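You operate a simulated robot arm through the tools that you are given. There is no shell and no other tool.

The job below is to be done with a simulated two-armed robot. You get a single attempt, and the scene is never put back.

## Task
Cap the tube in the press, rack it, then give tube 26 a purple cap.
Fine: the first tube goes into the middle groove of the teal rack; tube 26 stays in the press cradle; set the press latch back to HELD.

The check looks at the end state, three seconds after you hand in, the way a careful person would. Anything else that was tipped, shoved, dropped, spilled or broken makes it a failure. Lids that push on must go on centred and level and be pressed home; caps that screw on are set level and turned clockwise until they are tight.

## Robot
Two 7-joint arms with two-finger parallel grippers on one trunk that stands fixed in place. Base frame: the origin is at the foot of the trunk, x ahead of it, y to its left, z up. Lengths are in cm, angles in rad, forces in N, time in s.
The left shoulder is at [2, 13.8, 120], the right one opposite. With the tool pointing down near the work surface each hand reaches from about 10 to 50 cm from the base axis, measured 20 degrees to its own side. Payload 1.57 kg a hand.
Tool frame (each hand has its own): the origin (TCP) lies between the finger pads and is the grasp point; the fingertips stand 3 cm ahead of it; z points along the fingers, y is the line along which they close. Largest opening 8 cm; finger width 1.7, thickness 1.2; the body of the gripper, 4 by 8.2 cm, starts 8 cm behind the TCP.
Orientation is that of the tool frame in the base frame, as a unit quaternion [x, y, z, w]. With the fingers straight down and closing along the base's y, the tool's x points along the base's -x, its y along +y and its z along -z.

## Interface
- The arms move only by the tool jog_arm. It takes "left_commands", "right_commands" or both (then of equal length, played together; a hand with none holds still); each is a list of rows, each a list of 7 numbers: the turn, a rotation vector about the tool's x, y, z in units of 45 degrees (1.0 is 45 degrees), then the shift along the tool's x, y, z in units of 400 mm (1.0 is 400 mm), then the finger opening in cm, from 0 to 8. In form: [[ax, ay, az, x, y, z, fingers], ...]. A call has 1 to 20 rows; each row is the pose to reach, as a shift and turn from the pose commanded when the call began, along the tool's axes at that moment. A call with a number of a shift or a turn outside -1 to 1 is refused whole. Each row takes 0.2 s and may step no farther than 5 cm and 0.15 rad from the row before; otherwise, or with a gripper value out of range, the whole call is refused. A pose out of reach is approached as far as the arm can. The call stops where the force on the tool passes 90 N (or 10 N more than at its start, if that is more) or the arm is blocked; 0.2 s more then pass. The fingers move at their own pace (about 4.5 cm/s each) and stop on an object; they squeeze with about 31 N. The grip force told is the motor's: it shows also when the fingers shut on nothing. Time passes only in rows, and 0.2 s behind the last, so rows that repeat a pose let the fingers close. The reply holds the time, the measured pose of the TCP, the force on the tool along the base axes, the opening and the grip force, in the units named above and with some noise, with the torque about the TCP (base axes, N m) and any sound that the robot's microphone picked up, and new pictures: "show" is both (left out), scene, wrist or none (wrist: the cameras of the hands that moved).
- Cameras (640 x 400 px; columns grow to the right, rows downward): "scene" is now at [18.2, 4.66, 113.02]; the picture's right is [0.50, -0.87, 0.00], its down [-0.07, -0.04, -1.00] and it looks along [0.86, 0.50, -0.08] (base axes); focal length 214 px, centre (320, 200). "left" rides on the left gripper at [7.2, 0.7, -12.2] in its tool frame; the picture's right is [-0.09, 1.00, 0.00], its down [-0.84, -0.08, -0.54] and it looks along [-0.54, -0.05, 0.84] (tool axes); focal length 238 px, centre (320, 200). "right" rides on the right gripper at [7.2, -0.7, -12.2] in its tool frame; the picture's right is [0.09, 1.00, 0.00], its down [-0.84, 0.08, -0.54] and it looks along [-0.54, 0.05, 0.84] (tool axes); focal length 238 px, centre (320, 200).
- move_column(by): slides the trunk up (or, below 0, down) by that many cm; the arms and the scene camera ride with it, the base frame stays. It gives what a move gives, with no picture.
- pan_tilt(pan, tilt): turns the head with the scene camera to pan (to the left, within 1.047 rad either way) and tilt (down, from -0.506 to 1.204), counted from straight ahead of the robot. It gives what a move gives, and a new picture of the scene camera.
- probe_pixels(camera, pixels): for up to 12 pixels [column, row] of the newest picture of that camera ("zoom" is the newest enlarged one), the place [x, y, z] in the base frame of the surface seen there, good to about 0.2 cm. It takes no simulated time.
- inspect(camera, box): a new picture of the part [left, top, right, bottom] of that camera's present view, enlarged. It takes no simulated time.
- sign_off(): hands the job in; it is judged then, once.

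Open the grippers and draw the arms clear of the work before you hand the job in, unless the task says otherwise.

The tools are called after ">>>" by a JSON object that holds its "op" and its "data". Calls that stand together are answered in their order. jog_arm: Moves the arms, as the interface text tells. Its arguments: {"type":"object","properties":{"left_commands":{"type":"array"},"right_commands":{"type":"array"},"show":{"type":"string","enum":["both","scene","wrist","none"]}},"required":[]} The other tools are called the same way: move_column (by) slides the trunk up or down; pan_tilt (pan, tilt) turns the head that bears the scene camera; probe_pixels (camera, pixels) gives the place of the surface under pixels of a picture; inspect (camera, box) takes an enlarged picture of a part of a camera's view; sign_off () hands the job in.

At the start:

```text
t: 0.0
left_position: [24.71, 38.21, 114.27]
left_orientation: [-0.004, 0.981, -0.194, 0.001]
left_contact_force: [-0.2, 0.2, 0.9]
left_wrist_torque: [-0.03, 0.0, 0.0]
left_width: 8.0
left_grasp_force: 0.1
right_position: [27.94, 2.03, 109.01]
right_orientation: [0.001, 0.953, 0.001, -0.303]
right_contact_force: [0.2, -0.3, 0.3]
right_wrist_torque: [-0.01, -0.02, -0.04]
right_width: 8.01
right_grasp_force: 0.0
trunk travel left (down, up): [-57.5, 66.5]
head pan, tilt: [0.52, 0.082]
```

scene: 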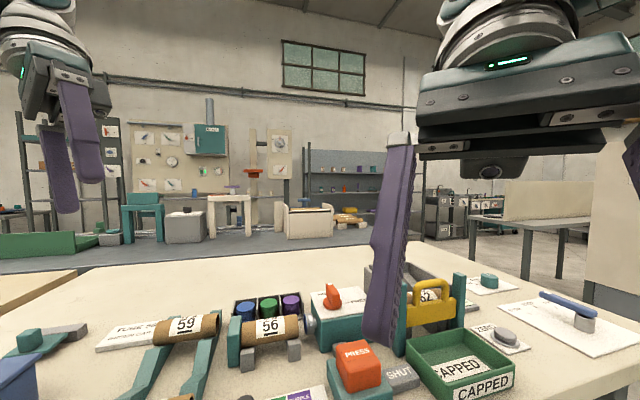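
right: 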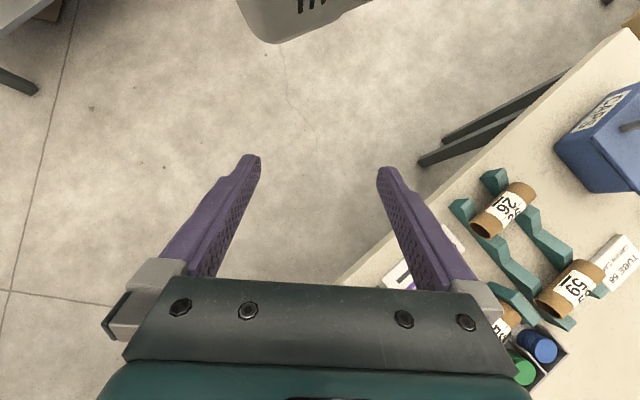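
left: 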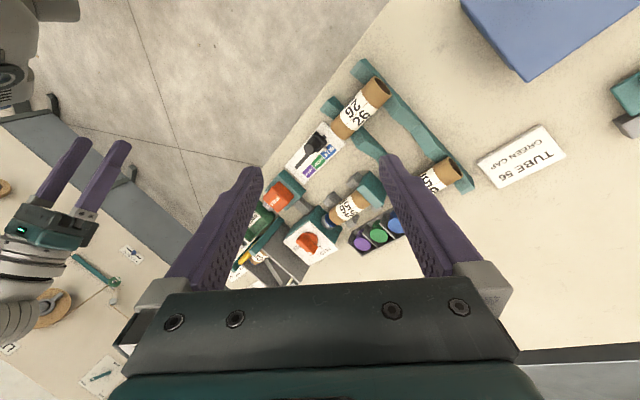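

The scene picture shows a press with tube 56 around (270,328), tube 59 at (187,327), and a cap tray at (265,308). I tilt the head down to see the whole bench better.

>>> {"op": "pan_tilt", "data": {"pan": 0.6, "tilt": 0.75}}

```text
t: 1.1
left_position: [24.85, 38.13, 114.1]
left_orientation: [-0.005, 0.981, -0.195, 0.0]
left_contact_force: [-0.2, -0.2, -0.8]
left_wrist_torque: [-0.01, 0.0, 0.03]
left_width: 8.01
left_grasp_force: 0.1
right_position: [27.96, 2.05, 109.07]
right_orientation: [0.001, 0.953, 0.0, -0.304]
right_contact_force: [0.2, 0.2, 0.6]
right_wrist_torque: [0.03, 0.0, 0.02]
right_width: 7.98
right_grasp_force: 0.1
trunk travel left (down, up): [-57.5, 66.5]
head pan, tilt: [0.6, 0.75]
```

scene: 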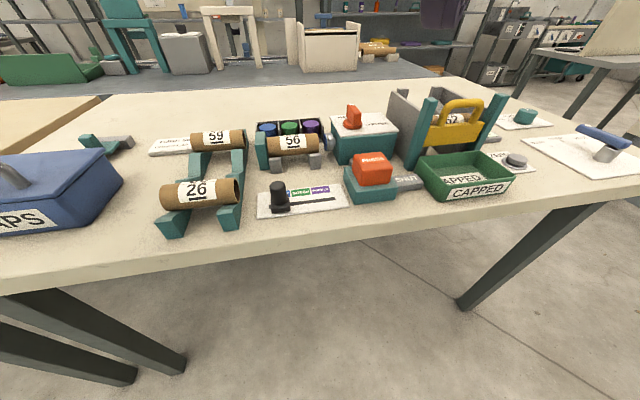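

The whole bench is visible now: rack with 26 and 59 at (200,180), press with 56 at (292,145), selector slider at (300,198), press button at (372,165). I enlarge several parts.

>>> {"op": "inspect", "data": {"camera": "scene", "box": [240, 90, 420, 220]}}

>>> {"op": "inspect", "data": {"camera": "scene", "box": [60, 110, 260, 240]}}

>>> {"op": "inspect", "data": {"camera": "scene", "box": [380, 80, 560, 210]}}

>>> {"op": "inspect", "data": {"camera": "left", "box": [220, 40, 480, 290]}}

```text
3.08 times, centred on (330, 155) of scene
```

zoom: 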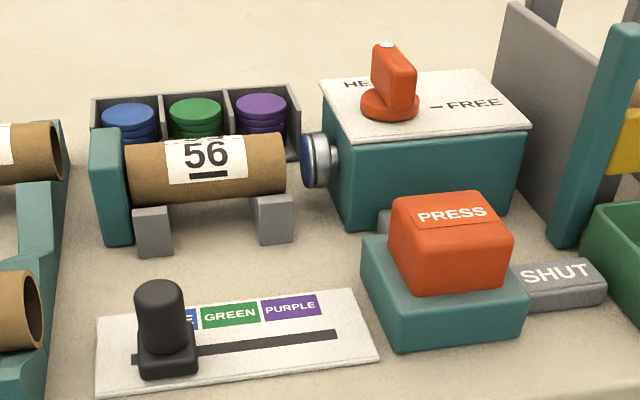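

```text
3.08 times, centred on (160, 175) of scene
```

zoom: 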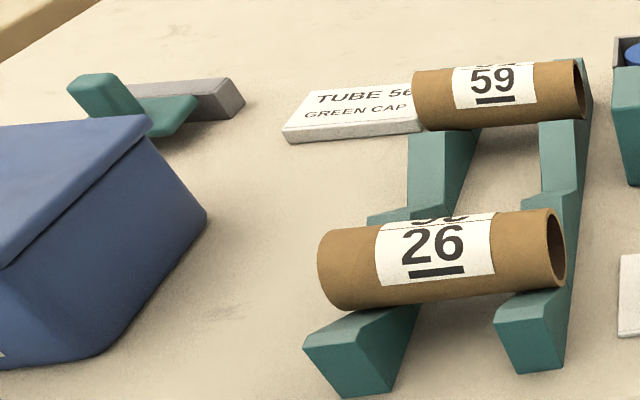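

```text
3.08 times, centred on (470, 145) of scene
```

zoom: 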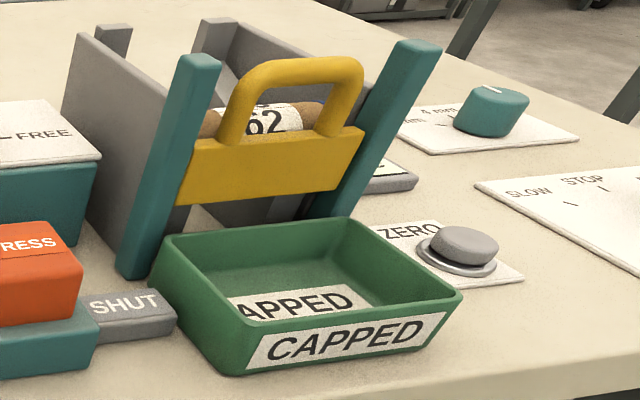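

```text
1.60 times, centred on (350, 165) of left
```

zoom: 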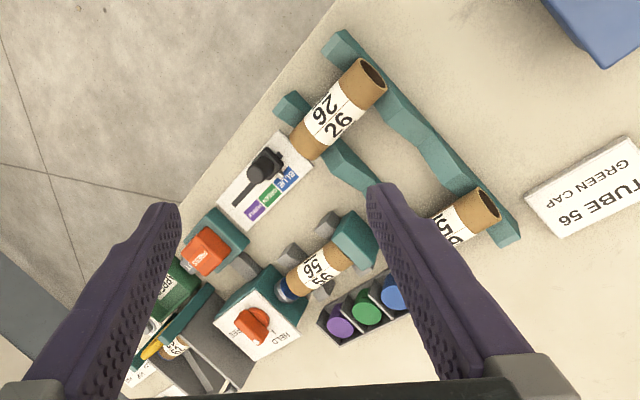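

The slider sits at BLUE, the latch knob is orange, and a note says TUBE 56 GREEN CAP. I measure the key places in the scene picture.

>>> {"op": "probe_pixels", "data": {"camera": "scene", "pixels": [[280, 200], [277, 185], [304, 192], [372, 158], [352, 118], [292, 139], [166, 195], [238, 190], [200, 184], [218, 133], [242, 140], [193, 143]]}}

>>> {"op": "probe_pixels", "data": {"camera": "left", "pixels": [[358, 100], [376, 90], [337, 135], [365, 75], [332, 103], [345, 212], [306, 240], [362, 243], [379, 235], [396, 227], [278, 195], [316, 145]]}}

>>> {"op": "inspect", "data": {"camera": "scene", "box": [270, 90, 350, 150]}}

>>> {"op": "inspect", "data": {"camera": "scene", "box": [330, 95, 400, 145]}}

>>> {"op": "inspect", "data": {"camera": "left", "box": [220, 160, 400, 290]}}

```text
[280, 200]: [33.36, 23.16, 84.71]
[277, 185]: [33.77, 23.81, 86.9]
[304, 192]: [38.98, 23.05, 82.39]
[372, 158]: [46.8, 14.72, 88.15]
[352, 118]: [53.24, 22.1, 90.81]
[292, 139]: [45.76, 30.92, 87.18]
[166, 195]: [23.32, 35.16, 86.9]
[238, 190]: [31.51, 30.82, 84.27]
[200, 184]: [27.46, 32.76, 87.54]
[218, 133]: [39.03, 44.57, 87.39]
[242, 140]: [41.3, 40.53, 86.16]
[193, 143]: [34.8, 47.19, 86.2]
```

```text
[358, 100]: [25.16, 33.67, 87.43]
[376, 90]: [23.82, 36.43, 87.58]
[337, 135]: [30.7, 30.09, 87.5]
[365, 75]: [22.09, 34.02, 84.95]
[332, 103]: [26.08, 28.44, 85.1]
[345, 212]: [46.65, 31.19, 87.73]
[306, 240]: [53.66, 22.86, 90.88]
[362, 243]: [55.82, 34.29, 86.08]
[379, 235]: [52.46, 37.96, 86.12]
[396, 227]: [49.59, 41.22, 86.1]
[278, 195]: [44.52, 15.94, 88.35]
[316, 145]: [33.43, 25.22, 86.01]
```

```text
6.67 times, centred on (310, 120) of scene
```

zoom: 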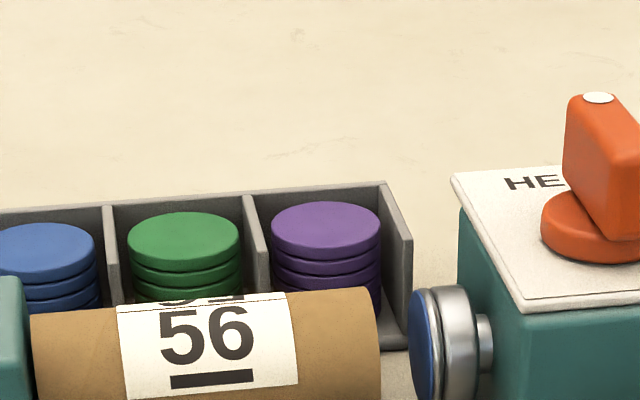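

```text
8.00 times, centred on (365, 120) of scene
```

zoom: 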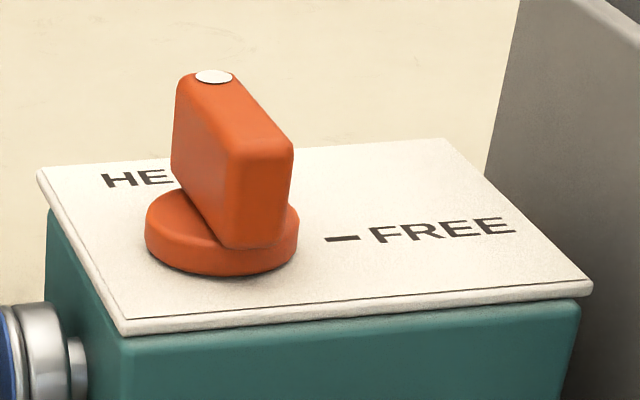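

```text
3.08 times, centred on (310, 225) of left
```

zoom: 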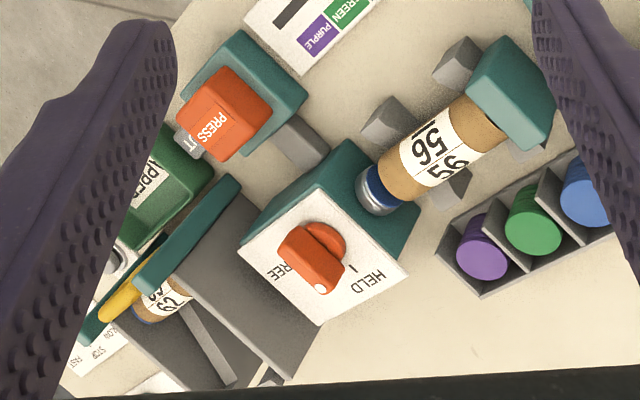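

The front tube 26 lies along about (0.735,-0.68), and the press parts are on the same slant. I swing the right hand aside and bring the left hand over the work, pointing straight down with the fingers closing across the tubes, to see from above.

>>> {"op": "jog_arm", "data": {"left_commands": [[-0.068, 0.027, 0.134, -0.029, 0.019, 0, 8], [-0.136, 0.053, 0.268, -0.057, 0.039, 0, 8], [-0.203, 0.08, 0.402, -0.086, 0.058, 0, 8], [-0.271, 0.106, 0.537, -0.114, 0.077, 0, 8], [-0.339, 0.133, 0.671, -0.143, 0.096, 0, 8], [-0.407, 0.159, 0.805, -0.171, 0.116, 0, 8], [-0.4743, 0.186, 0.939, -0.2, 0.135, 0, 8]], "right_commands": [[0, 0, 0, 0, -0.06, 0, 8], [0, 0, 0, 0, -0.12, 0, 8], [0, 0, 0, 0, -0.18, 0, 8], [0, 0, 0, 0, -0.24, 0, 8], [0, 0, 0, 0, -0.3, 0, 8], [0, 0, 0, 0, -0.36, 0, 8], [0, 0, 0, 0, -0.4, 0, 8]], "show": "both"}}

```text
t: 1.7
left_position: [26.38, 39.42, 110.49]
left_orientation: [0.084, 0.971, -0.223, 0.011]
left_contact_force: [0.8, 0.8, 0.5]
left_wrist_torque: [-0.01, 0.03, 0.03]
left_width: 8.01
left_grasp_force: 0.2
right_position: [27.88, -2.78, 109.0]
right_orientation: [0.002, 0.953, 0.002, -0.303]
right_contact_force: [-0.4, 0.1, 0.2]
right_wrist_torque: [-0.03, 0.02, -0.03]
right_width: 8.01
right_grasp_force: 0.1
trunk travel left (down, up): [-57.5, 66.5]
head pan, tilt: [0.6, 0.75]
stopped in row 3 (left hand): the arm was blocked; the commanded pose is now the measured one
```

scene: 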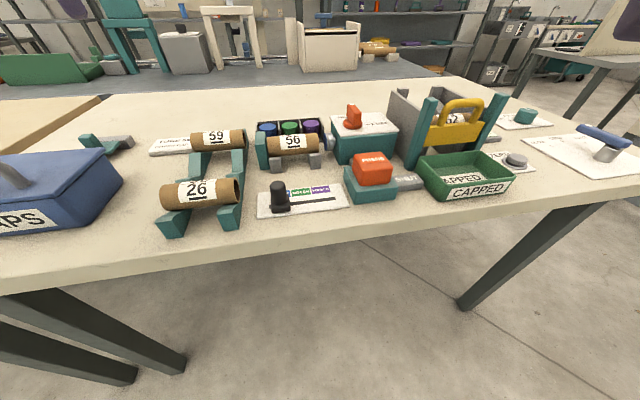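
right: 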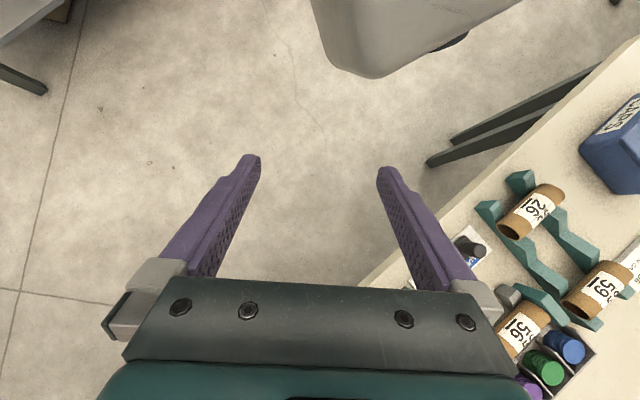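
left: 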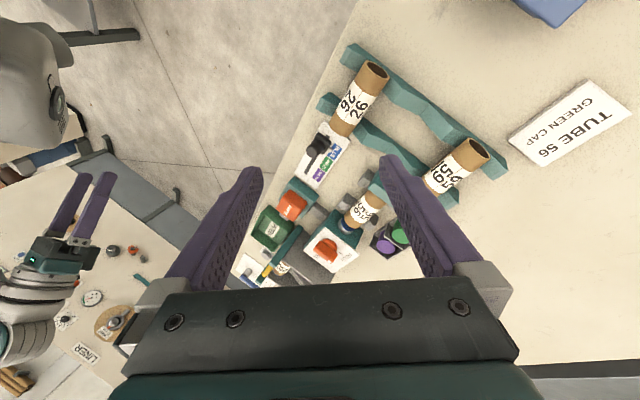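

The left arm was blocked in the air with no contact force (about 1 N), likely a joint limit while folded up high. I try a plain shift down and forward first, with the right hand continuing aside.

>>> {"op": "jog_arm", "data": {"left_commands": [[0, 0, 0, -0.026, 0.031, 0.031, 8], [0, 0, 0, -0.051, 0.062, 0.062, 8], [0, 0, 0, -0.077, 0.094, 0.094, 8], [0, 0, 0, -0.102, 0.125, 0.125, 8], [0, 0, 0, -0.128, 0.156, 0.156, 8]], "right_commands": [[0, 0, 0, 0, -0.06, 0, 8], [0, 0, 0, 0, -0.12, 0, 8], [0, 0, 0, 0, -0.18, 0, 8], [0, 0, 0, 0, -0.24, 0, 8], [0, 0, 0, 0, -0.3, 0, 8]], "show": "wrist"}}

```text
t: 2.9
left_position: [29.21, 42.64, 101.05]
left_orientation: [0.029, 0.963, -0.267, 0.029]
left_contact_force: [0.7, 0.1, 0.2]
left_wrist_torque: [0.02, -0.01, 0.02]
left_width: 7.99
left_grasp_force: 0.0
right_position: [27.05, -13.26, 107.61]
right_orientation: [-0.006, 0.945, -0.003, -0.328]
right_contact_force: [0.4, 0.8, 0.8]
right_wrist_torque: [0.01, 0.0, 0.03]
right_width: 7.98
right_grasp_force: 0.1
trunk travel left (down, up): [-57.5, 66.5]
head pan, tilt: [0.6, 0.75]
stopped in row 5 (left hand): the arm was blocked; the commanded pose is now the measured one
```

right: 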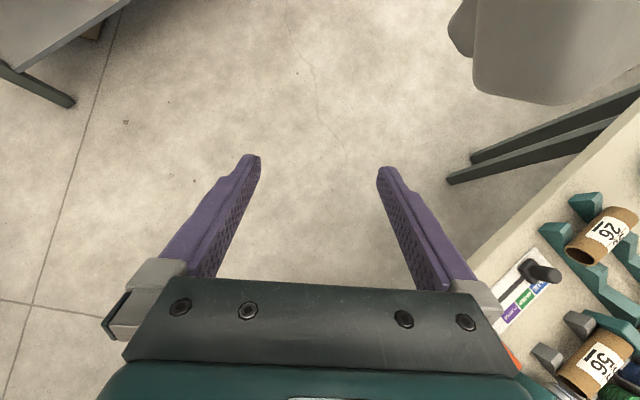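
left: 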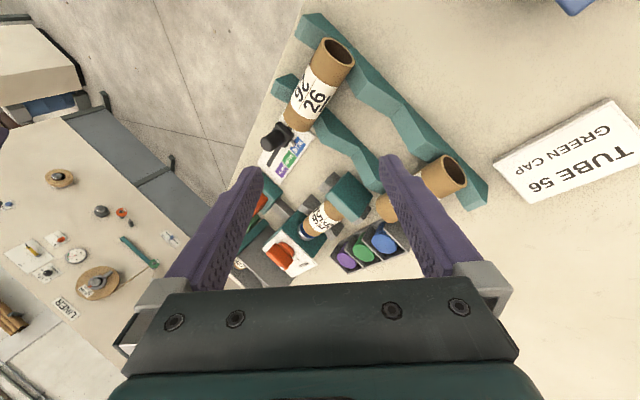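

The hand drifted outward and stayed tilted, as if a wrist limit is met far out to the left. I move it toward the middle (38, 28) at the same height, where it should reach better.

>>> {"op": "jog_arm", "data": {"left_commands": [[0, 0, 0, -0.04, -0.05, 0.033, 8], [0, 0, 0, -0.08, -0.099, 0.066, 8], [0, 0, 0, -0.12, -0.149, 0.099, 8], [0, 0, 0, -0.16, -0.198, 0.131, 8], [0, 0, 0, -0.2, -0.248, 0.164, 8], [0, 0, 0, -0.239, -0.297, 0.197, 8]], "show": "wrist"}}

```text
t: 3.9
left_position: [33.54, 35.41, 99.94]
left_orientation: [-0.037, 0.95, -0.308, 0.047]
left_contact_force: [0.8, 0.0, -0.4]
left_wrist_torque: [0.02, -0.01, -0.01]
left_width: 8.01
left_grasp_force: 0.1
right_position: [27.04, -13.34, 107.62]
right_orientation: [-0.006, 0.944, -0.004, -0.329]
right_contact_force: [0.0, -0.3, 0.3]
right_wrist_torque: [-0.03, 0.0, 0.01]
right_width: 7.99
right_grasp_force: 0.1
trunk travel left (down, up): [-57.5, 66.5]
head pan, tilt: [0.6, 0.75]
stopped in row 5 (left hand): the arm was blocked; the commanded pose is now the measured one
```

left: 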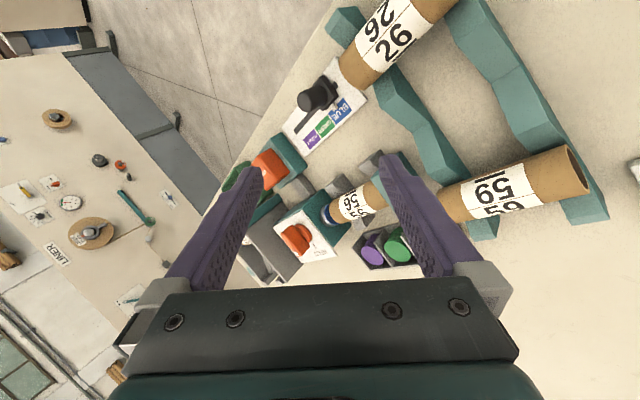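

The tilt keeps growing without being asked for, so some joint is on its stop. I test a pure turn back toward vertical at this place.

>>> {"op": "jog_arm", "data": {"left_commands": [[-0.15, 0, 0, 0, 0, 0, 8], [-0.3, 0, 0, 0, 0, 0, 8], [-0.45, 0, 0, 0, 0, 0, 8], [-0.6, 0, 0, 0, 0, 0, 8]], "show": "wrist"}}

```text
t: 5.0
left_position: [31.44, 36.43, 97.23]
left_orientation: [-0.108, 0.983, -0.145, 0.03]
left_contact_force: [-0.7, 0.4, 0.5]
left_wrist_torque: [0.01, 0.02, 0.02]
left_width: 8.0
left_grasp_force: 0.2
right_position: [26.98, -13.25, 107.55]
right_orientation: [-0.007, 0.944, -0.004, -0.329]
right_contact_force: [0.0, -0.6, -0.1]
right_wrist_torque: [0.0, 0.0, 0.0]
right_width: 8.0
right_grasp_force: 0.0
trunk travel left (down, up): [-57.5, 66.5]
head pan, tilt: [0.6, 0.75]
stopped in row 4 (left hand): the arm was blocked; the commanded pose is now the measured one
```

left: 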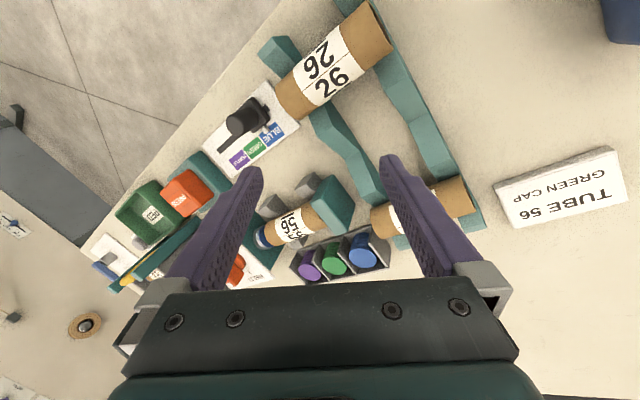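

Straightening works but the hand yaws the negative way, so the positive yaw seems to be on a joint stop. I test yawing negative while straightening to vertical, held in place.

>>> {"op": "jog_arm", "data": {"left_commands": [[-0.075, -0.015, -0.147, 0, 0, 0, 8], [-0.15, -0.03, -0.294, 0, 0, 0, 8], [-0.226, -0.045, -0.44, 0, 0, 0, 8], [-0.301, -0.06, -0.587, 0, 0, 0, 8], [-0.376, -0.075, -0.734, 0, 0, 0, 8]], "show": "wrist"}}

```text
t: 5.9
left_position: [29.77, 35.99, 95.05]
left_orientation: [-0.355, 0.928, -0.11, -0.008]
left_contact_force: [-0.4, 0.1, -0.4]
left_wrist_torque: [0.02, 0.0, -0.02]
left_width: 8.01
left_grasp_force: 0.1
right_position: [27.09, -13.21, 107.68]
right_orientation: [-0.007, 0.944, -0.004, -0.329]
right_contact_force: [0.8, 0.0, -0.2]
right_wrist_torque: [0.05, 0.04, -0.02]
right_width: 8.01
right_grasp_force: 0.0
trunk travel left (down, up): [-57.5, 66.5]
head pan, tilt: [0.6, 0.75]
stopped in row 4 (left hand): the arm was blocked; the commanded pose is now the measured one
```

left: 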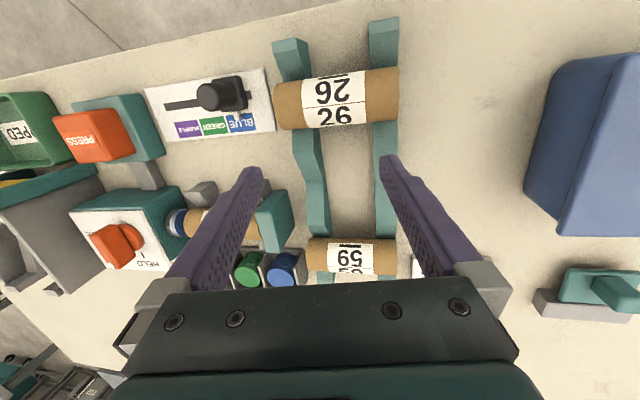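

Each try ends with the hand lower than asked, so it is too high relative to the shoulder and the arm too folded. I raise the trunk 15 cm, so the work lies lower relative to the shoulders.

>>> {"op": "move_column", "data": {"by": 15}}

```text
t: 7.6
left_position: [29.89, 36.0, 110.04]
left_orientation: [-0.354, 0.929, -0.11, -0.008]
left_contact_force: [1.3, -0.3, 0.4]
left_wrist_torque: [0.03, -0.04, 0.01]
left_width: 7.99
left_grasp_force: 0.2
right_position: [27.04, -13.25, 122.62]
right_orientation: [-0.006, 0.944, -0.004, -0.329]
right_contact_force: [-0.4, 1.1, 0.1]
right_wrist_torque: [-0.01, 0.01, 0.0]
right_width: 8.02
right_grasp_force: 0.1
trunk travel left (down, up): [-72.5, 51.5]
head pan, tilt: [0.6, 0.75]
```

The trunk is up and the hand is at z=110. I now lower the left hand 10 cm while straightening it to vertical at the present yaw.

>>> {"op": "jog_arm", "data": {"left_commands": [[-0.064, -0.03, 0, -0.006, 0.012, 0.061, 8], [-0.128, -0.06, 0, -0.012, 0.025, 0.122, 8], [-0.19, -0.09, 0, -0.017, 0.037, 0.183, 8], [-0.255, -0.12, 0, -0.023, 0.05, 0.244, 8], [-0.255, -0.12, 0, -0.023, 0.05, 0.244, 8]], "show": "wrist"}}

```text
t: 8.4
left_position: [27.72, 37.01, 101.68]
left_orientation: [-0.416, 0.907, -0.069, -0.014]
left_contact_force: [0.5, 0.4, 0.0]
left_wrist_torque: [-0.02, 0.01, -0.02]
left_width: 7.99
left_grasp_force: 0.0
right_position: [27.15, -13.29, 122.56]
right_orientation: [-0.006, 0.944, -0.003, -0.329]
right_contact_force: [0.1, -0.3, 0.8]
right_wrist_torque: [0.01, 0.01, 0.01]
right_width: 8.01
right_grasp_force: 0.2
trunk travel left (down, up): [-72.5, 51.5]
head pan, tilt: [0.6, 0.75]
stopped in row 4 (left hand): the arm was blocked; the commanded pose is now the measured one
```

left: 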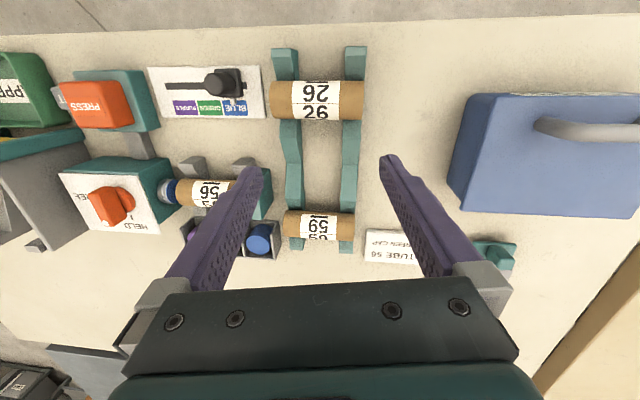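

Still blocked without contact. I look at the left arm itself with the head to understand which joint is at its stop.

>>> {"op": "pan_tilt", "data": {"pan": 1.047, "tilt": 0.2}}

```text
t: 9.4
left_position: [27.81, 37.04, 101.61]
left_orientation: [-0.415, 0.907, -0.069, -0.015]
left_contact_force: [-0.3, 0.6, 0.5]
left_wrist_torque: [-0.01, 0.01, 0.03]
left_width: 7.98
left_grasp_force: 0.0
right_position: [27.05, -13.35, 122.72]
right_orientation: [-0.006, 0.944, -0.004, -0.329]
right_contact_force: [-1.2, 0.1, 0.3]
right_wrist_torque: [-0.02, 0.04, 0.03]
right_width: 8.02
right_grasp_force: 0.0
trunk travel left (down, up): [-72.5, 51.5]
head pan, tilt: [1.047, 0.201]
```

scene: 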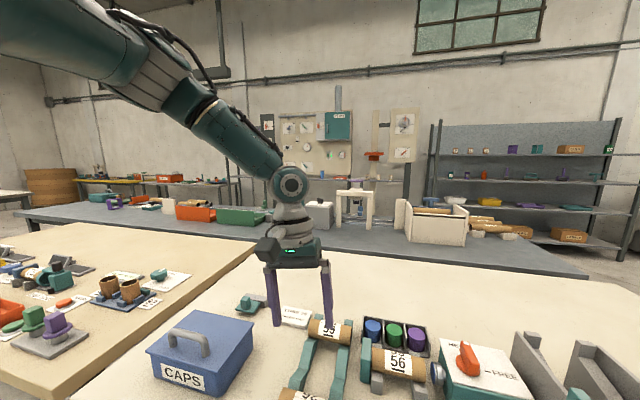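

The arm comes down from a high elbow at the upper left, wrist at (290,185), with nothing touching it. I test a plain sideways move toward the press with no turning.

>>> {"op": "jog_arm", "data": {"left_commands": [[0, 0, 0, -0.006, -0.045, 0.004, 8], [0, 0, 0, -0.012, -0.089, 0.009, 8], [0, 0, 0, -0.018, -0.134, 0.014, 8], [0, 0, 0, -0.023, -0.178, 0.018, 8], [0, 0, 0, -0.023, -0.178, 0.018, 8]], "show": "both"}}

```text
t: 10.3
left_position: [28.85, 36.99, 100.05]
left_orientation: [-0.505, 0.856, -0.108, -0.029]
left_contact_force: [0.1, 0.6, 0.0]
left_wrist_torque: [0.0, 0.0, 0.0]
left_width: 8.02
left_grasp_force: 0.1
right_position: [27.05, -13.46, 122.76]
right_orientation: [-0.007, 0.944, -0.004, -0.329]
right_contact_force: [1.0, 0.1, 0.2]
right_wrist_torque: [-0.01, 0.02, 0.01]
right_width: 7.96
right_grasp_force: 0.0
trunk travel left (down, up): [-72.5, 51.5]
head pan, tilt: [1.047, 0.201]
stopped in row 4 (left hand): the arm was blocked; the commanded pose is now the measured one
```

scene: 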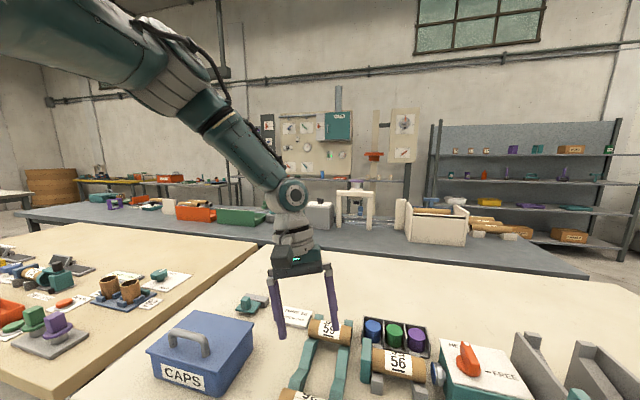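
left: 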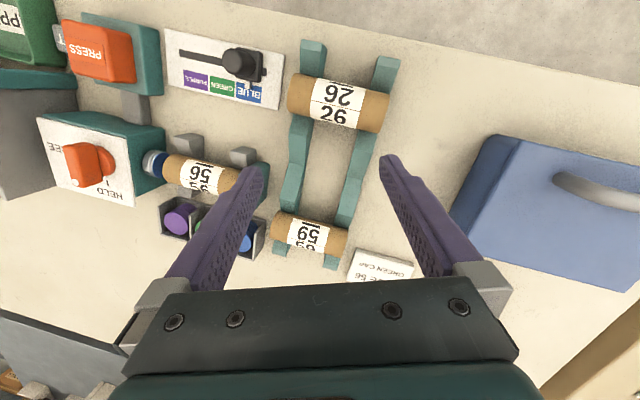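

The hand keeps twisting counter-clockwise (negative yaw) as if that is the free direction. I try turning it that way further, toward the flipped grasp yaw of about -2.4 rad, which suits the tubes equally.

>>> {"op": "jog_arm", "data": {"left_commands": [[-0.019, -0.045, -0.155, 0, 0, 0, 8], [-0.039, -0.089, -0.309, 0, 0, 0, 8], [-0.058, -0.134, -0.464, 0, 0, 0, 8], [-0.077, -0.178, -0.618, 0, 0, 0, 8], [-0.097, -0.223, -0.773, 0, 0, 0, 8], [-0.116, -0.267, -0.927, 0, 0, 0, 8], [-0.116, -0.267, -0.927, 0, 0, 0, 8]], "show": "both"}}

```text
t: 11.3
left_position: [25.01, 38.44, 97.65]
left_orientation: [0.751, -0.658, 0.049, 0.042]
left_contact_force: [0.0, -0.2, -0.6]
left_wrist_torque: [-0.01, 0.0, 0.04]
left_width: 8.02
left_grasp_force: 0.0
right_position: [27.06, -13.16, 122.63]
right_orientation: [-0.006, 0.944, -0.004, -0.329]
right_contact_force: [0.0, 0.5, -0.4]
right_wrist_torque: [0.0, 0.0, 0.0]
right_width: 7.99
right_grasp_force: 0.1
trunk travel left (down, up): [-72.5, 51.5]
head pan, tilt: [1.047, 0.201]
stopped in row 5 (left hand): the arm was blocked; the commanded pose is now the measured one
```

scene: 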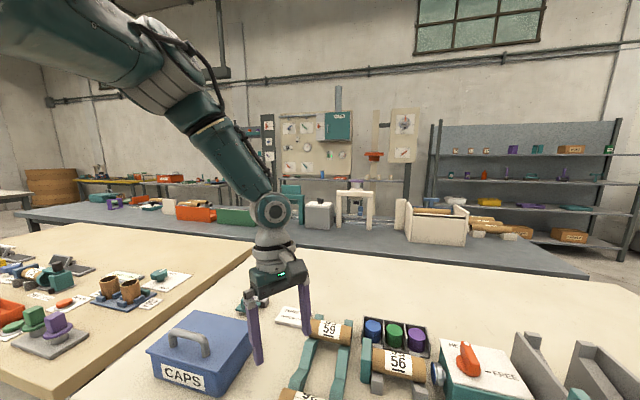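
left: 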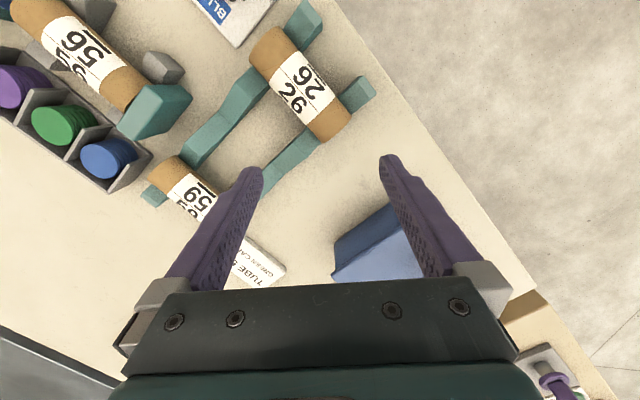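

The yaw followed the command but the position slid about 5 cm. I test a rigid swing of the hand about the shoulder's upright axis to the right, which should need only the first joint.

>>> {"op": "jog_arm", "data": {"left_commands": [[0, 0, 0.12, 0.07, -0.034, 0.009, 8], [0, 0, 0.239, 0.14, -0.069, 0.018, 8], [0, 0, 0.359, 0.21, -0.103, 0.027, 8], [0, 0, 0.478, 0.28, -0.138, 0.037, 8], [0, 0, 0.598, 0.35, -0.172, 0.046, 8], [0, 0, 0.598, 0.35, -0.172, 0.046, 8]], "show": "both"}}

```text
t: 11.9
left_position: [23.84, 35.97, 96.36]
left_orientation: [0.771, -0.626, 0.089, 0.069]
left_contact_force: [0.7, 0.4, 0.1]
left_wrist_torque: [0.0, -0.04, 0.0]
left_width: 8.01
left_grasp_force: 0.0
left hand out of reach, approached as far as the arm can: row 2
right_position: [27.04, -13.2, 122.56]
right_orientation: [-0.006, 0.944, -0.003, -0.329]
right_contact_force: [-0.6, -0.5, -0.4]
right_wrist_torque: [-0.01, -0.02, -0.01]
right_width: 8.0
right_grasp_force: 0.1
trunk travel left (down, up): [-72.5, 51.5]
head pan, tilt: [1.047, 0.201]
stopped in row 2 (left hand): the arm was blocked; the commanded pose is now the measured one
```

scene: 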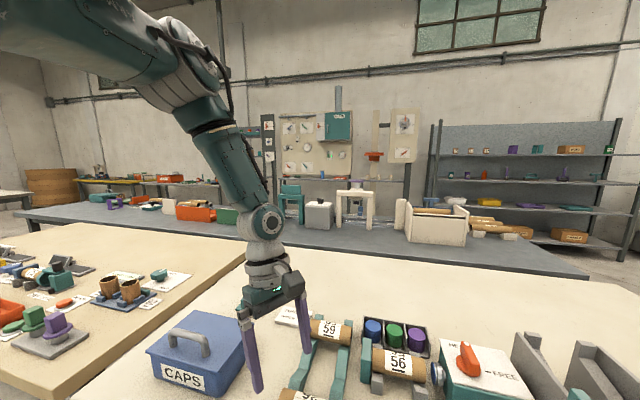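
left: 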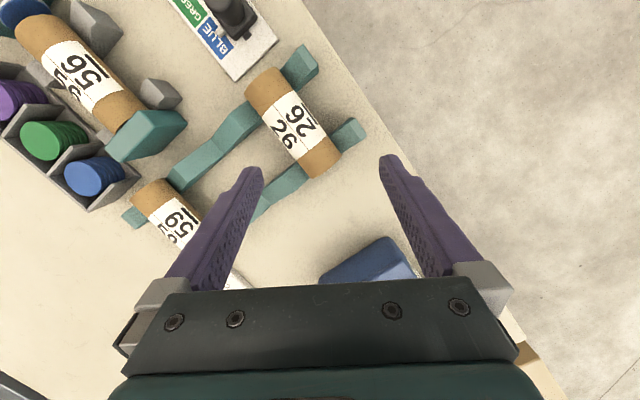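

The reply now says the pose to the right is out of reach, so the arm's branch is the trouble. I tilt the head up to see the elbow and upper arm.

>>> {"op": "pan_tilt", "data": {"pan": 1.047, "tilt": -0.3}}

```text
t: 12.8
left_position: [23.93, 35.97, 96.4]
left_orientation: [0.771, -0.627, 0.091, 0.069]
left_contact_force: [0.4, 0.7, -0.7]
left_wrist_torque: [-0.02, 0.0, 0.01]
left_width: 7.98
left_grasp_force: 0.0
right_position: [27.1, -13.3, 122.54]
right_orientation: [-0.006, 0.944, -0.003, -0.329]
right_contact_force: [-0.3, 0.3, 0.0]
right_wrist_torque: [0.01, 0.01, -0.02]
right_width: 8.0
right_grasp_force: 0.0
trunk travel left (down, up): [-72.5, 51.5]
head pan, tilt: [1.047, -0.3]
```

scene: 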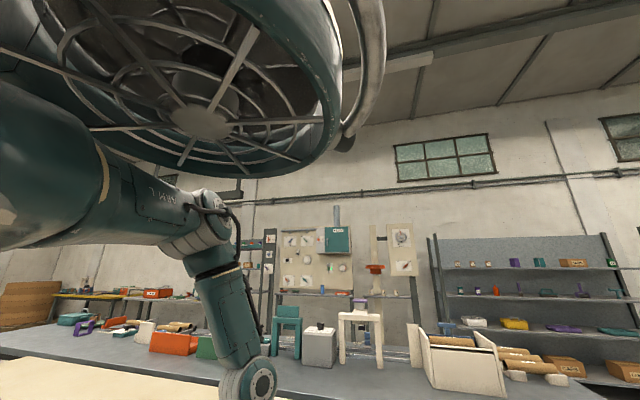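

A large caged fan hangs right above the left arm at (180,100) in the picture. I measure where it is.

>>> {"op": "probe_pixels", "data": {"camera": "scene", "pixels": [[200, 120], [335, 110], [340, 145], [375, 90], [160, 165], [60, 80], [250, 20], [200, 205], [225, 285], [150, 195], [60, 210], [250, 385]]}}

>>> {"op": "inspect", "data": {"camera": "scene", "box": [0, 0, 420, 262]}}

```text
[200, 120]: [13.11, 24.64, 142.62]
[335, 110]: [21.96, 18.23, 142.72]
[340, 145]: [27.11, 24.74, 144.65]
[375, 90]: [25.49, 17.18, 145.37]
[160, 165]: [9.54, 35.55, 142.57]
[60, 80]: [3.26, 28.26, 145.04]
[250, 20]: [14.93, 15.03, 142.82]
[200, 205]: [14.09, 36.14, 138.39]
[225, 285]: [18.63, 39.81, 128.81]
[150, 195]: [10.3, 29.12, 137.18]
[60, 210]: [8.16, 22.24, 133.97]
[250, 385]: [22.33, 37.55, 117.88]
```

```text
1.52 times, centred on (210, 131) of scene
```

zoom: 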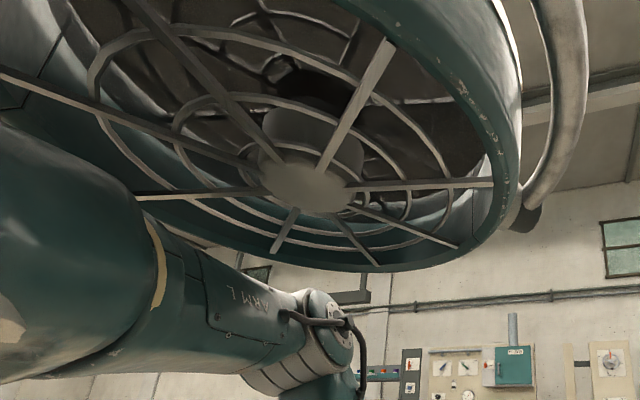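

The fan hangs at z≈142.6 over x 3–27, y 10–36, just above the upper arm, so the elbow cannot rise; the trunk must go down, not up. I check heights below the left hand before lowering.

>>> {"op": "probe_pixels", "data": {"camera": "left", "pixels": [[360, 255], [380, 285], [410, 260], [165, 210], [300, 130], [270, 250]]}}

```text
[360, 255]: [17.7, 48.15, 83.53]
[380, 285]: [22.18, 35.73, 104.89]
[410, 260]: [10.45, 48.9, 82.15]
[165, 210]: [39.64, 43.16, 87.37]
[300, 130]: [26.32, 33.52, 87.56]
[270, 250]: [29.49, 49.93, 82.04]
```

The box is well to the left of the fingers and the tubes top out at 87.6, so I can lower the trunk 4 cm (tips to about 89.5) and then raise the hand again.

>>> {"op": "move_column", "data": {"by": -4}}

>>> {"op": "jog_arm", "data": {"left_commands": [[0, 0, 0, 0.009, 0, -0.04, 8], [0, 0, 0, 0.018, 0, -0.08, 8], [0, 0, 0, 0.028, 0, -0.122, 8], [0, 0, 0, 0.028, 0, -0.122, 8]], "show": "scene"}}

```text
t: 13.7
left_position: [24.0, 36.0, 92.33]
left_orientation: [0.772, -0.626, 0.092, 0.068]
left_contact_force: [0.2, -0.4, 0.2]
left_wrist_torque: [0.04, 0.0, -0.01]
left_width: 8.0
left_grasp_force: 0.1
right_position: [27.09, -13.21, 118.69]
right_orientation: [-0.007, 0.944, -0.004, -0.329]
right_contact_force: [-0.3, 0.0, 0.2]
right_wrist_torque: [0.0, -0.02, 0.01]
right_width: 8.0
right_grasp_force: 0.0
trunk travel left (down, up): [-68.5, 55.5]
head pan, tilt: [1.047, -0.3]
```

```text
t: 14.3
left_position: [15.96, 36.23, 91.76]
left_orientation: [0.777, -0.616, 0.008, 0.131]
left_contact_force: [-0.6, -0.1, 1.0]
left_wrist_torque: [0.0, 0.01, -0.06]
left_width: 8.0
left_grasp_force: 0.1
right_position: [27.07, -13.25, 118.51]
right_orientation: [-0.007, 0.944, -0.005, -0.329]
right_contact_force: [0.2, 0.5, 0.6]
right_wrist_torque: [0.0, -0.03, 0.02]
right_width: 8.0
right_grasp_force: 0.1
trunk travel left (down, up): [-68.5, 55.5]
head pan, tilt: [1.047, -0.3]
stopped in row 3 (left hand): the arm was blocked; the commanded pose is now the measured one
```

scene: 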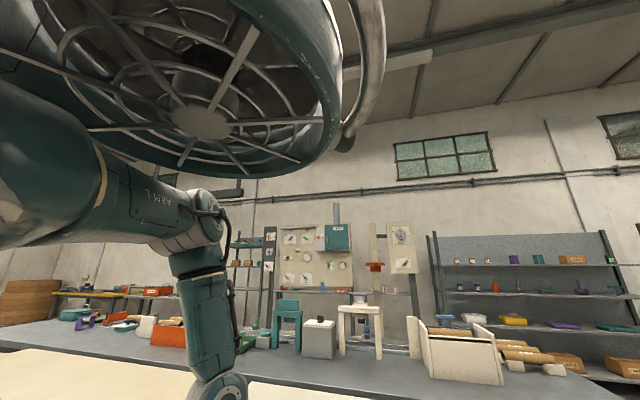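

The fan looks the same although the trunk sank 4 cm, so it may ride on the trunk. I probe it again to be sure.

>>> {"op": "probe_pixels", "data": {"camera": "scene", "pixels": [[200, 120], [335, 110], [375, 90], [150, 165], [60, 80], [245, 20], [200, 215], [200, 310], [150, 205], [60, 210], [220, 385]]}}

>>> {"op": "pan_tilt", "data": {"pan": 0.8, "tilt": 0.6}}

```text
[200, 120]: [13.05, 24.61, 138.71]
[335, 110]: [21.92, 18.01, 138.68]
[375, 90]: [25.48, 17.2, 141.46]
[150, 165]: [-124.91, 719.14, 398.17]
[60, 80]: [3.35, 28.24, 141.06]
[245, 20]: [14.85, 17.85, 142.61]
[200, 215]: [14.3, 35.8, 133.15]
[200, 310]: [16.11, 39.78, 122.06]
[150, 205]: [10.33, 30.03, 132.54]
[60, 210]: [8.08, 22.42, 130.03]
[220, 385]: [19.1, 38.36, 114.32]
```

```text
t: 15.5
left_position: [15.96, 36.17, 91.79]
left_orientation: [0.776, -0.617, 0.009, 0.131]
left_contact_force: [-1.0, 0.5, -0.8]
left_wrist_torque: [0.05, -0.01, 0.02]
left_width: 8.0
left_grasp_force: 0.1
right_position: [27.06, -13.3, 118.59]
right_orientation: [-0.006, 0.944, -0.003, -0.329]
right_contact_force: [0.8, -0.4, 0.7]
right_wrist_torque: [0.03, 0.0, 0.0]
right_width: 8.04
right_grasp_force: 0.0
trunk travel left (down, up): [-68.5, 55.5]
head pan, tilt: [0.799, 0.6]
```

scene: 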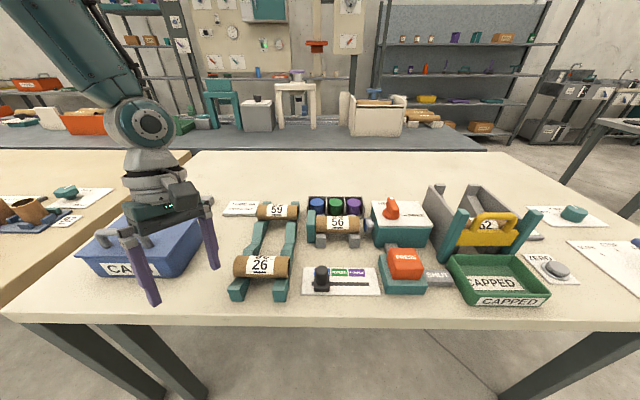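

The fan rides on the trunk (now at 138.7), hanging 7.6 cm above the left shoulder, so the elbow must stay low: work should be well below the shoulder for near places. I raise the trunk 12 cm so the folded arm gets room.

>>> {"op": "move_column", "data": {"by": 12}}

```text
t: 17.0
left_position: [16.0, 36.24, 103.81]
left_orientation: [0.777, -0.616, 0.009, 0.131]
left_contact_force: [0.3, 0.0, -0.9]
left_wrist_torque: [0.02, 0.0, 0.0]
left_width: 7.99
left_grasp_force: 0.1
right_position: [27.08, -13.26, 130.57]
right_orientation: [-0.007, 0.945, -0.004, -0.328]
right_contact_force: [-0.2, 0.5, 0.8]
right_wrist_torque: [-0.03, -0.01, -0.01]
right_width: 7.98
right_grasp_force: 0.2
trunk travel left (down, up): [-80.5, 43.5]
head pan, tilt: [0.799, 0.6]
```

With the trunk at 143 (shoulder), I move the left hand out over the rack at (26,34,97), straightening it and turning part way back.

>>> {"op": "jog_arm", "data": {"left_commands": [[0.037, -0.057, 0.127, 0.017, -0.052, 0.028, 8], [0.074, -0.114, 0.254, 0.033, -0.104, 0.056, 8], [0.112, -0.17, 0.382, 0.05, -0.157, 0.083, 8], [0.149, -0.227, 0.509, 0.066, -0.209, 0.111, 8], [0.186, -0.284, 0.636, 0.083, -0.261, 0.139, 8], [0.186, -0.284, 0.636, 0.083, -0.261, 0.139, 8]], "show": "scene"}}

```text
t: 18.4
left_position: [26.19, 33.75, 97.12]
left_orientation: [-0.602, 0.798, -0.001, 0.002]
left_contact_force: [-1.0, -0.2, 0.0]
left_wrist_torque: [0.0, -0.02, -0.01]
left_width: 8.0
left_grasp_force: 0.1
left hand out of reach, approached as far as the arm can: row 1, 2
right_position: [27.13, -13.31, 130.61]
right_orientation: [-0.007, 0.944, -0.005, -0.328]
right_contact_force: [0.1, -0.1, 0.2]
right_wrist_torque: [0.0, 0.0, 0.0]
right_width: 8.02
right_grasp_force: 0.0
trunk travel left (down, up): [-80.5, 43.5]
head pan, tilt: [0.799, 0.6]
```

scene: 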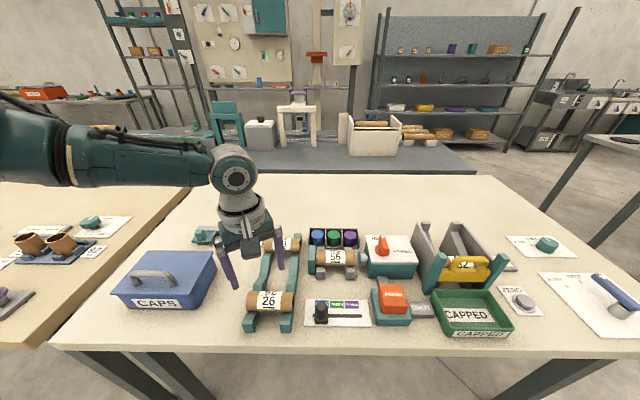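

Now the arm reached the asked pose exactly: (26.2,33.8,97.1), vertical. I turn the hand toward the wanted yaw of +0.747 rad in steps, moving slightly higher.

>>> {"op": "jog_arm", "data": {"left_commands": [[0, 0, 0.166, 0, 0, -0.01, 8], [0, 0, 0.332, 0, 0, -0.02, 8], [0, 0, 0.498, 0, 0, -0.03, 8], [0, 0, 0.664, 0, 0, -0.04, 8], [0, 0, 0.83, 0, 0, -0.05, 8], [0, 0, 0.996, 0, 0, -0.05, 8]], "show": "none"}}

>>> {"op": "jog_arm", "data": {"left_commands": [[0, 0, 0.166, 0, 0, 0, 8], [0, 0, 0.332, 0, 0, 0, 8], [0, 0, 0.498, 0, 0, 0, 8], [0, 0, 0.664, 0, 0, 0, 8], [0, 0, 0.83, 0, 0, 0, 8], [0, 0, 0.996, 0, 0, 0, 8]], "show": "none"}}

>>> {"op": "jog_arm", "data": {"left_commands": [[0, 0, 0.15, 0, 0, 0, 8], [0, 0, 0.3, 0, 0, 0, 8], [0, 0, 0.45, 0, 0, 0, 8], [0, 0, 0.602, 0, 0, 0, 8]], "show": "both"}}

```text
t: 19.8
left_position: [26.12, 34.1, 99.14]
left_orientation: [-0.253, 0.968, 0.0, 0.001]
left_contact_force: [0.0, 0.2, 0.6]
left_wrist_torque: [-0.02, 0.03, 0.0]
left_width: 8.0
left_grasp_force: 0.1
right_position: [27.1, -13.23, 130.66]
right_orientation: [-0.006, 0.944, -0.004, -0.329]
right_contact_force: [-0.6, -0.1, 0.4]
right_wrist_torque: [-0.02, -0.01, -0.04]
right_width: 8.02
right_grasp_force: 0.1
trunk travel left (down, up): [-80.5, 43.5]
head pan, tilt: [0.799, 0.6]
```

```text
t: 21.2
left_position: [26.03, 33.99, 99.09]
left_orientation: [0.134, 0.991, 0.001, 0.001]
left_contact_force: [0.1, 0.5, 0.5]
left_wrist_torque: [0.01, 0.04, 0.03]
left_width: 7.99
left_grasp_force: 0.0
right_position: [27.03, -13.19, 130.62]
right_orientation: [-0.006, 0.944, -0.003, -0.328]
right_contact_force: [0.1, 0.5, -0.3]
right_wrist_torque: [0.0, 0.02, -0.06]
right_width: 8.0
right_grasp_force: 0.0
trunk travel left (down, up): [-80.5, 43.5]
head pan, tilt: [0.799, 0.6]
```

```text
t: 22.2
left_position: [26.0, 34.05, 99.02]
left_orientation: [0.363, 0.932, 0.001, 0.0]
left_contact_force: [-0.3, 0.4, 0.3]
left_wrist_torque: [0.02, 0.0, -0.02]
left_width: 8.0
left_grasp_force: 0.1
right_position: [27.03, -13.33, 130.7]
right_orientation: [-0.007, 0.944, -0.004, -0.329]
right_contact_force: [0.9, -0.3, 0.6]
right_wrist_torque: [-0.02, -0.02, -0.04]
right_width: 7.99
right_grasp_force: 0.1
trunk travel left (down, up): [-80.5, 43.5]
head pan, tilt: [0.799, 0.6]
```

scene: 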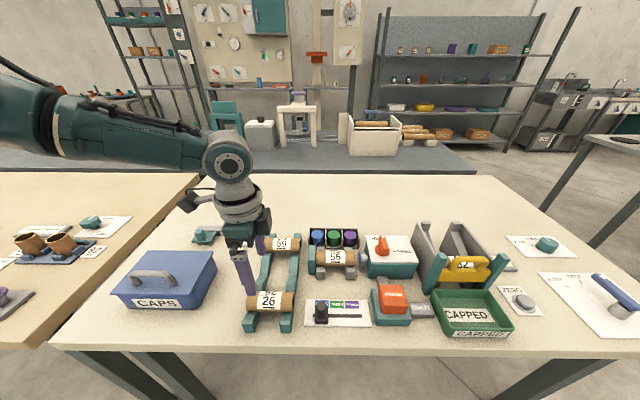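
left: 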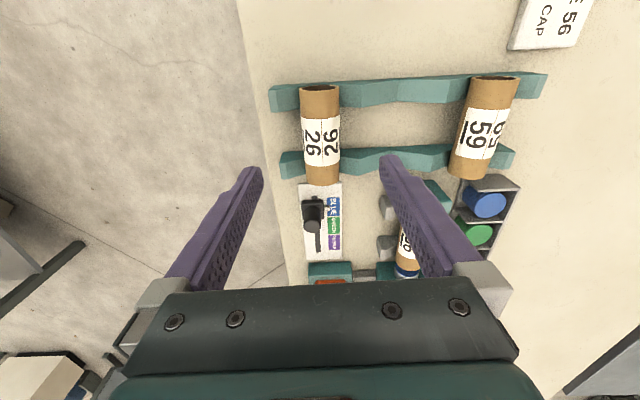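

The hand is now vertical with yaw 0.74 rad, and tracks well. I probe the rack, tubes, slider and press from this view.

>>> {"op": "probe_pixels", "data": {"camera": "left", "pixels": [[321, 90], [321, 135], [321, 180], [301, 135], [340, 135], [394, 92], [393, 160], [425, 165], [440, 90], [493, 85], [482, 130], [470, 172]]}}

>>> {"op": "probe_pixels", "data": {"camera": "left", "pixels": [[313, 202], [312, 222], [320, 250], [335, 205], [335, 225], [335, 242], [410, 235], [405, 270], [388, 207], [386, 245], [330, 270], [435, 190]]}}

>>> {"op": "inspect", "data": {"camera": "left", "box": [260, 60, 540, 290]}}

>>> {"op": "inspect", "data": {"camera": "scene", "box": [290, 215, 450, 335]}}

```text
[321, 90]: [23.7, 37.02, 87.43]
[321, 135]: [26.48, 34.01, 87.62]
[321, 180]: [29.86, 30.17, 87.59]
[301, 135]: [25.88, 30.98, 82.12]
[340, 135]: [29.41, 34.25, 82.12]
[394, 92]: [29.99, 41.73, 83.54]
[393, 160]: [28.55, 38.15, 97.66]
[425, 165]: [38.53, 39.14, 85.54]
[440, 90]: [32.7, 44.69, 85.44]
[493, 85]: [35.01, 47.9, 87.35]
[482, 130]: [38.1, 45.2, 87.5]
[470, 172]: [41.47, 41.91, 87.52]
```

```text
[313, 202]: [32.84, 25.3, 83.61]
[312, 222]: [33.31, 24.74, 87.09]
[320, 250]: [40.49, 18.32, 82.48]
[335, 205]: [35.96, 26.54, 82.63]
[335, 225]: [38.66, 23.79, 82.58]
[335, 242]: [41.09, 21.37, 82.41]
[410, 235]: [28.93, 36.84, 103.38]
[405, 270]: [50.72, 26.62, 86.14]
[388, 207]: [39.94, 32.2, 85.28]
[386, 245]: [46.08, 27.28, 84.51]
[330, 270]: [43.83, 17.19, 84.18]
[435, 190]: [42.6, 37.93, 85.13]
```

```text
1.74 times, centred on (400, 175) of left
```

zoom: 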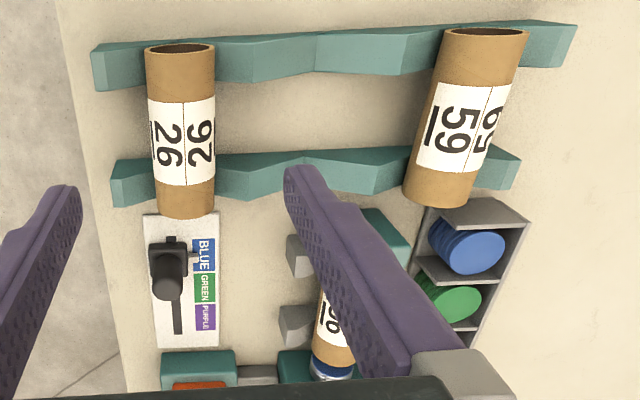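

```text
3.33 times, centred on (370, 275) of scene
```

zoom: 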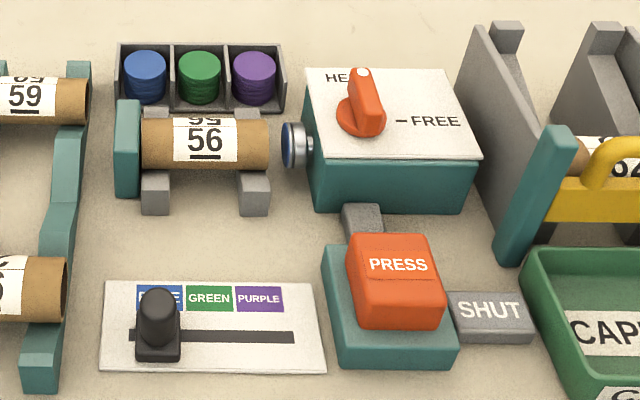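

The bench frame is turned 45°; grooves lie at V≈42.7, 50.7 and 58.8 along the rack. I zoom on the latch, the button area and the ram to read their state.

>>> {"op": "inspect", "data": {"camera": "scene", "box": [360, 225, 430, 270]}}

>>> {"op": "probe_pixels", "data": {"camera": "zoom", "pixels": [[175, 95], [240, 190], [200, 140], [170, 190], [260, 210], [110, 115], [330, 205], [460, 205], [560, 270], [90, 260], [60, 110], [400, 110]]}}

>>> {"op": "inspect", "data": {"camera": "scene", "box": [355, 265, 445, 330]}}

>>> {"op": "inspect", "data": {"camera": "scene", "box": [300, 225, 380, 280]}}

```text
8.89 times, centred on (395, 248) of scene
```

zoom: 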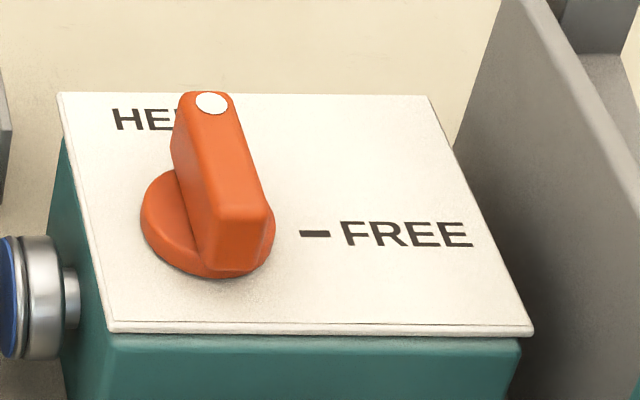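

```text
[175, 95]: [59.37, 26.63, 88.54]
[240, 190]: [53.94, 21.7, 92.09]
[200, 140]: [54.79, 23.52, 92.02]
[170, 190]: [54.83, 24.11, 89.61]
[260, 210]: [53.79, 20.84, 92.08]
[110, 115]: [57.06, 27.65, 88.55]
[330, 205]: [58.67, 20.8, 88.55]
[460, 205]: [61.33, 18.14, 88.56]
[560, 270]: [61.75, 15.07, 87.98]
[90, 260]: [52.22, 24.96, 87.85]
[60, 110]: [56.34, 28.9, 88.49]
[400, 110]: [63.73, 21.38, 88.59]
```

```text
6.15 times, centred on (400, 298) of scene
```

zoom: 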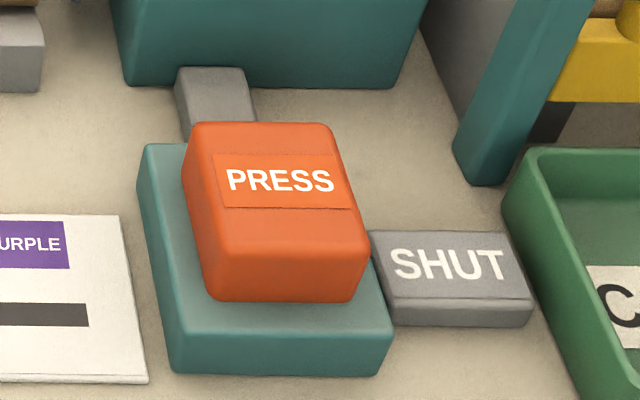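

```text
7.27 times, centred on (340, 252) of scene
```

zoom: 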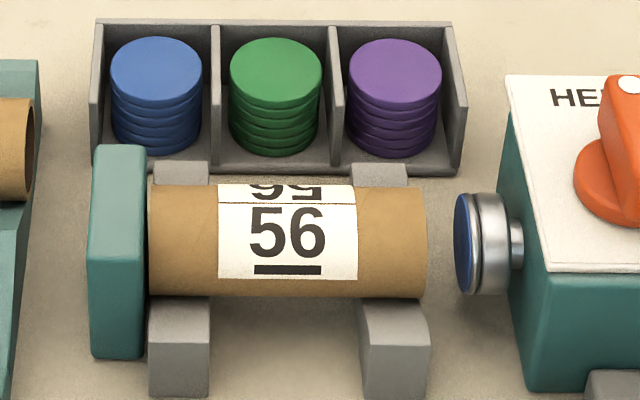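

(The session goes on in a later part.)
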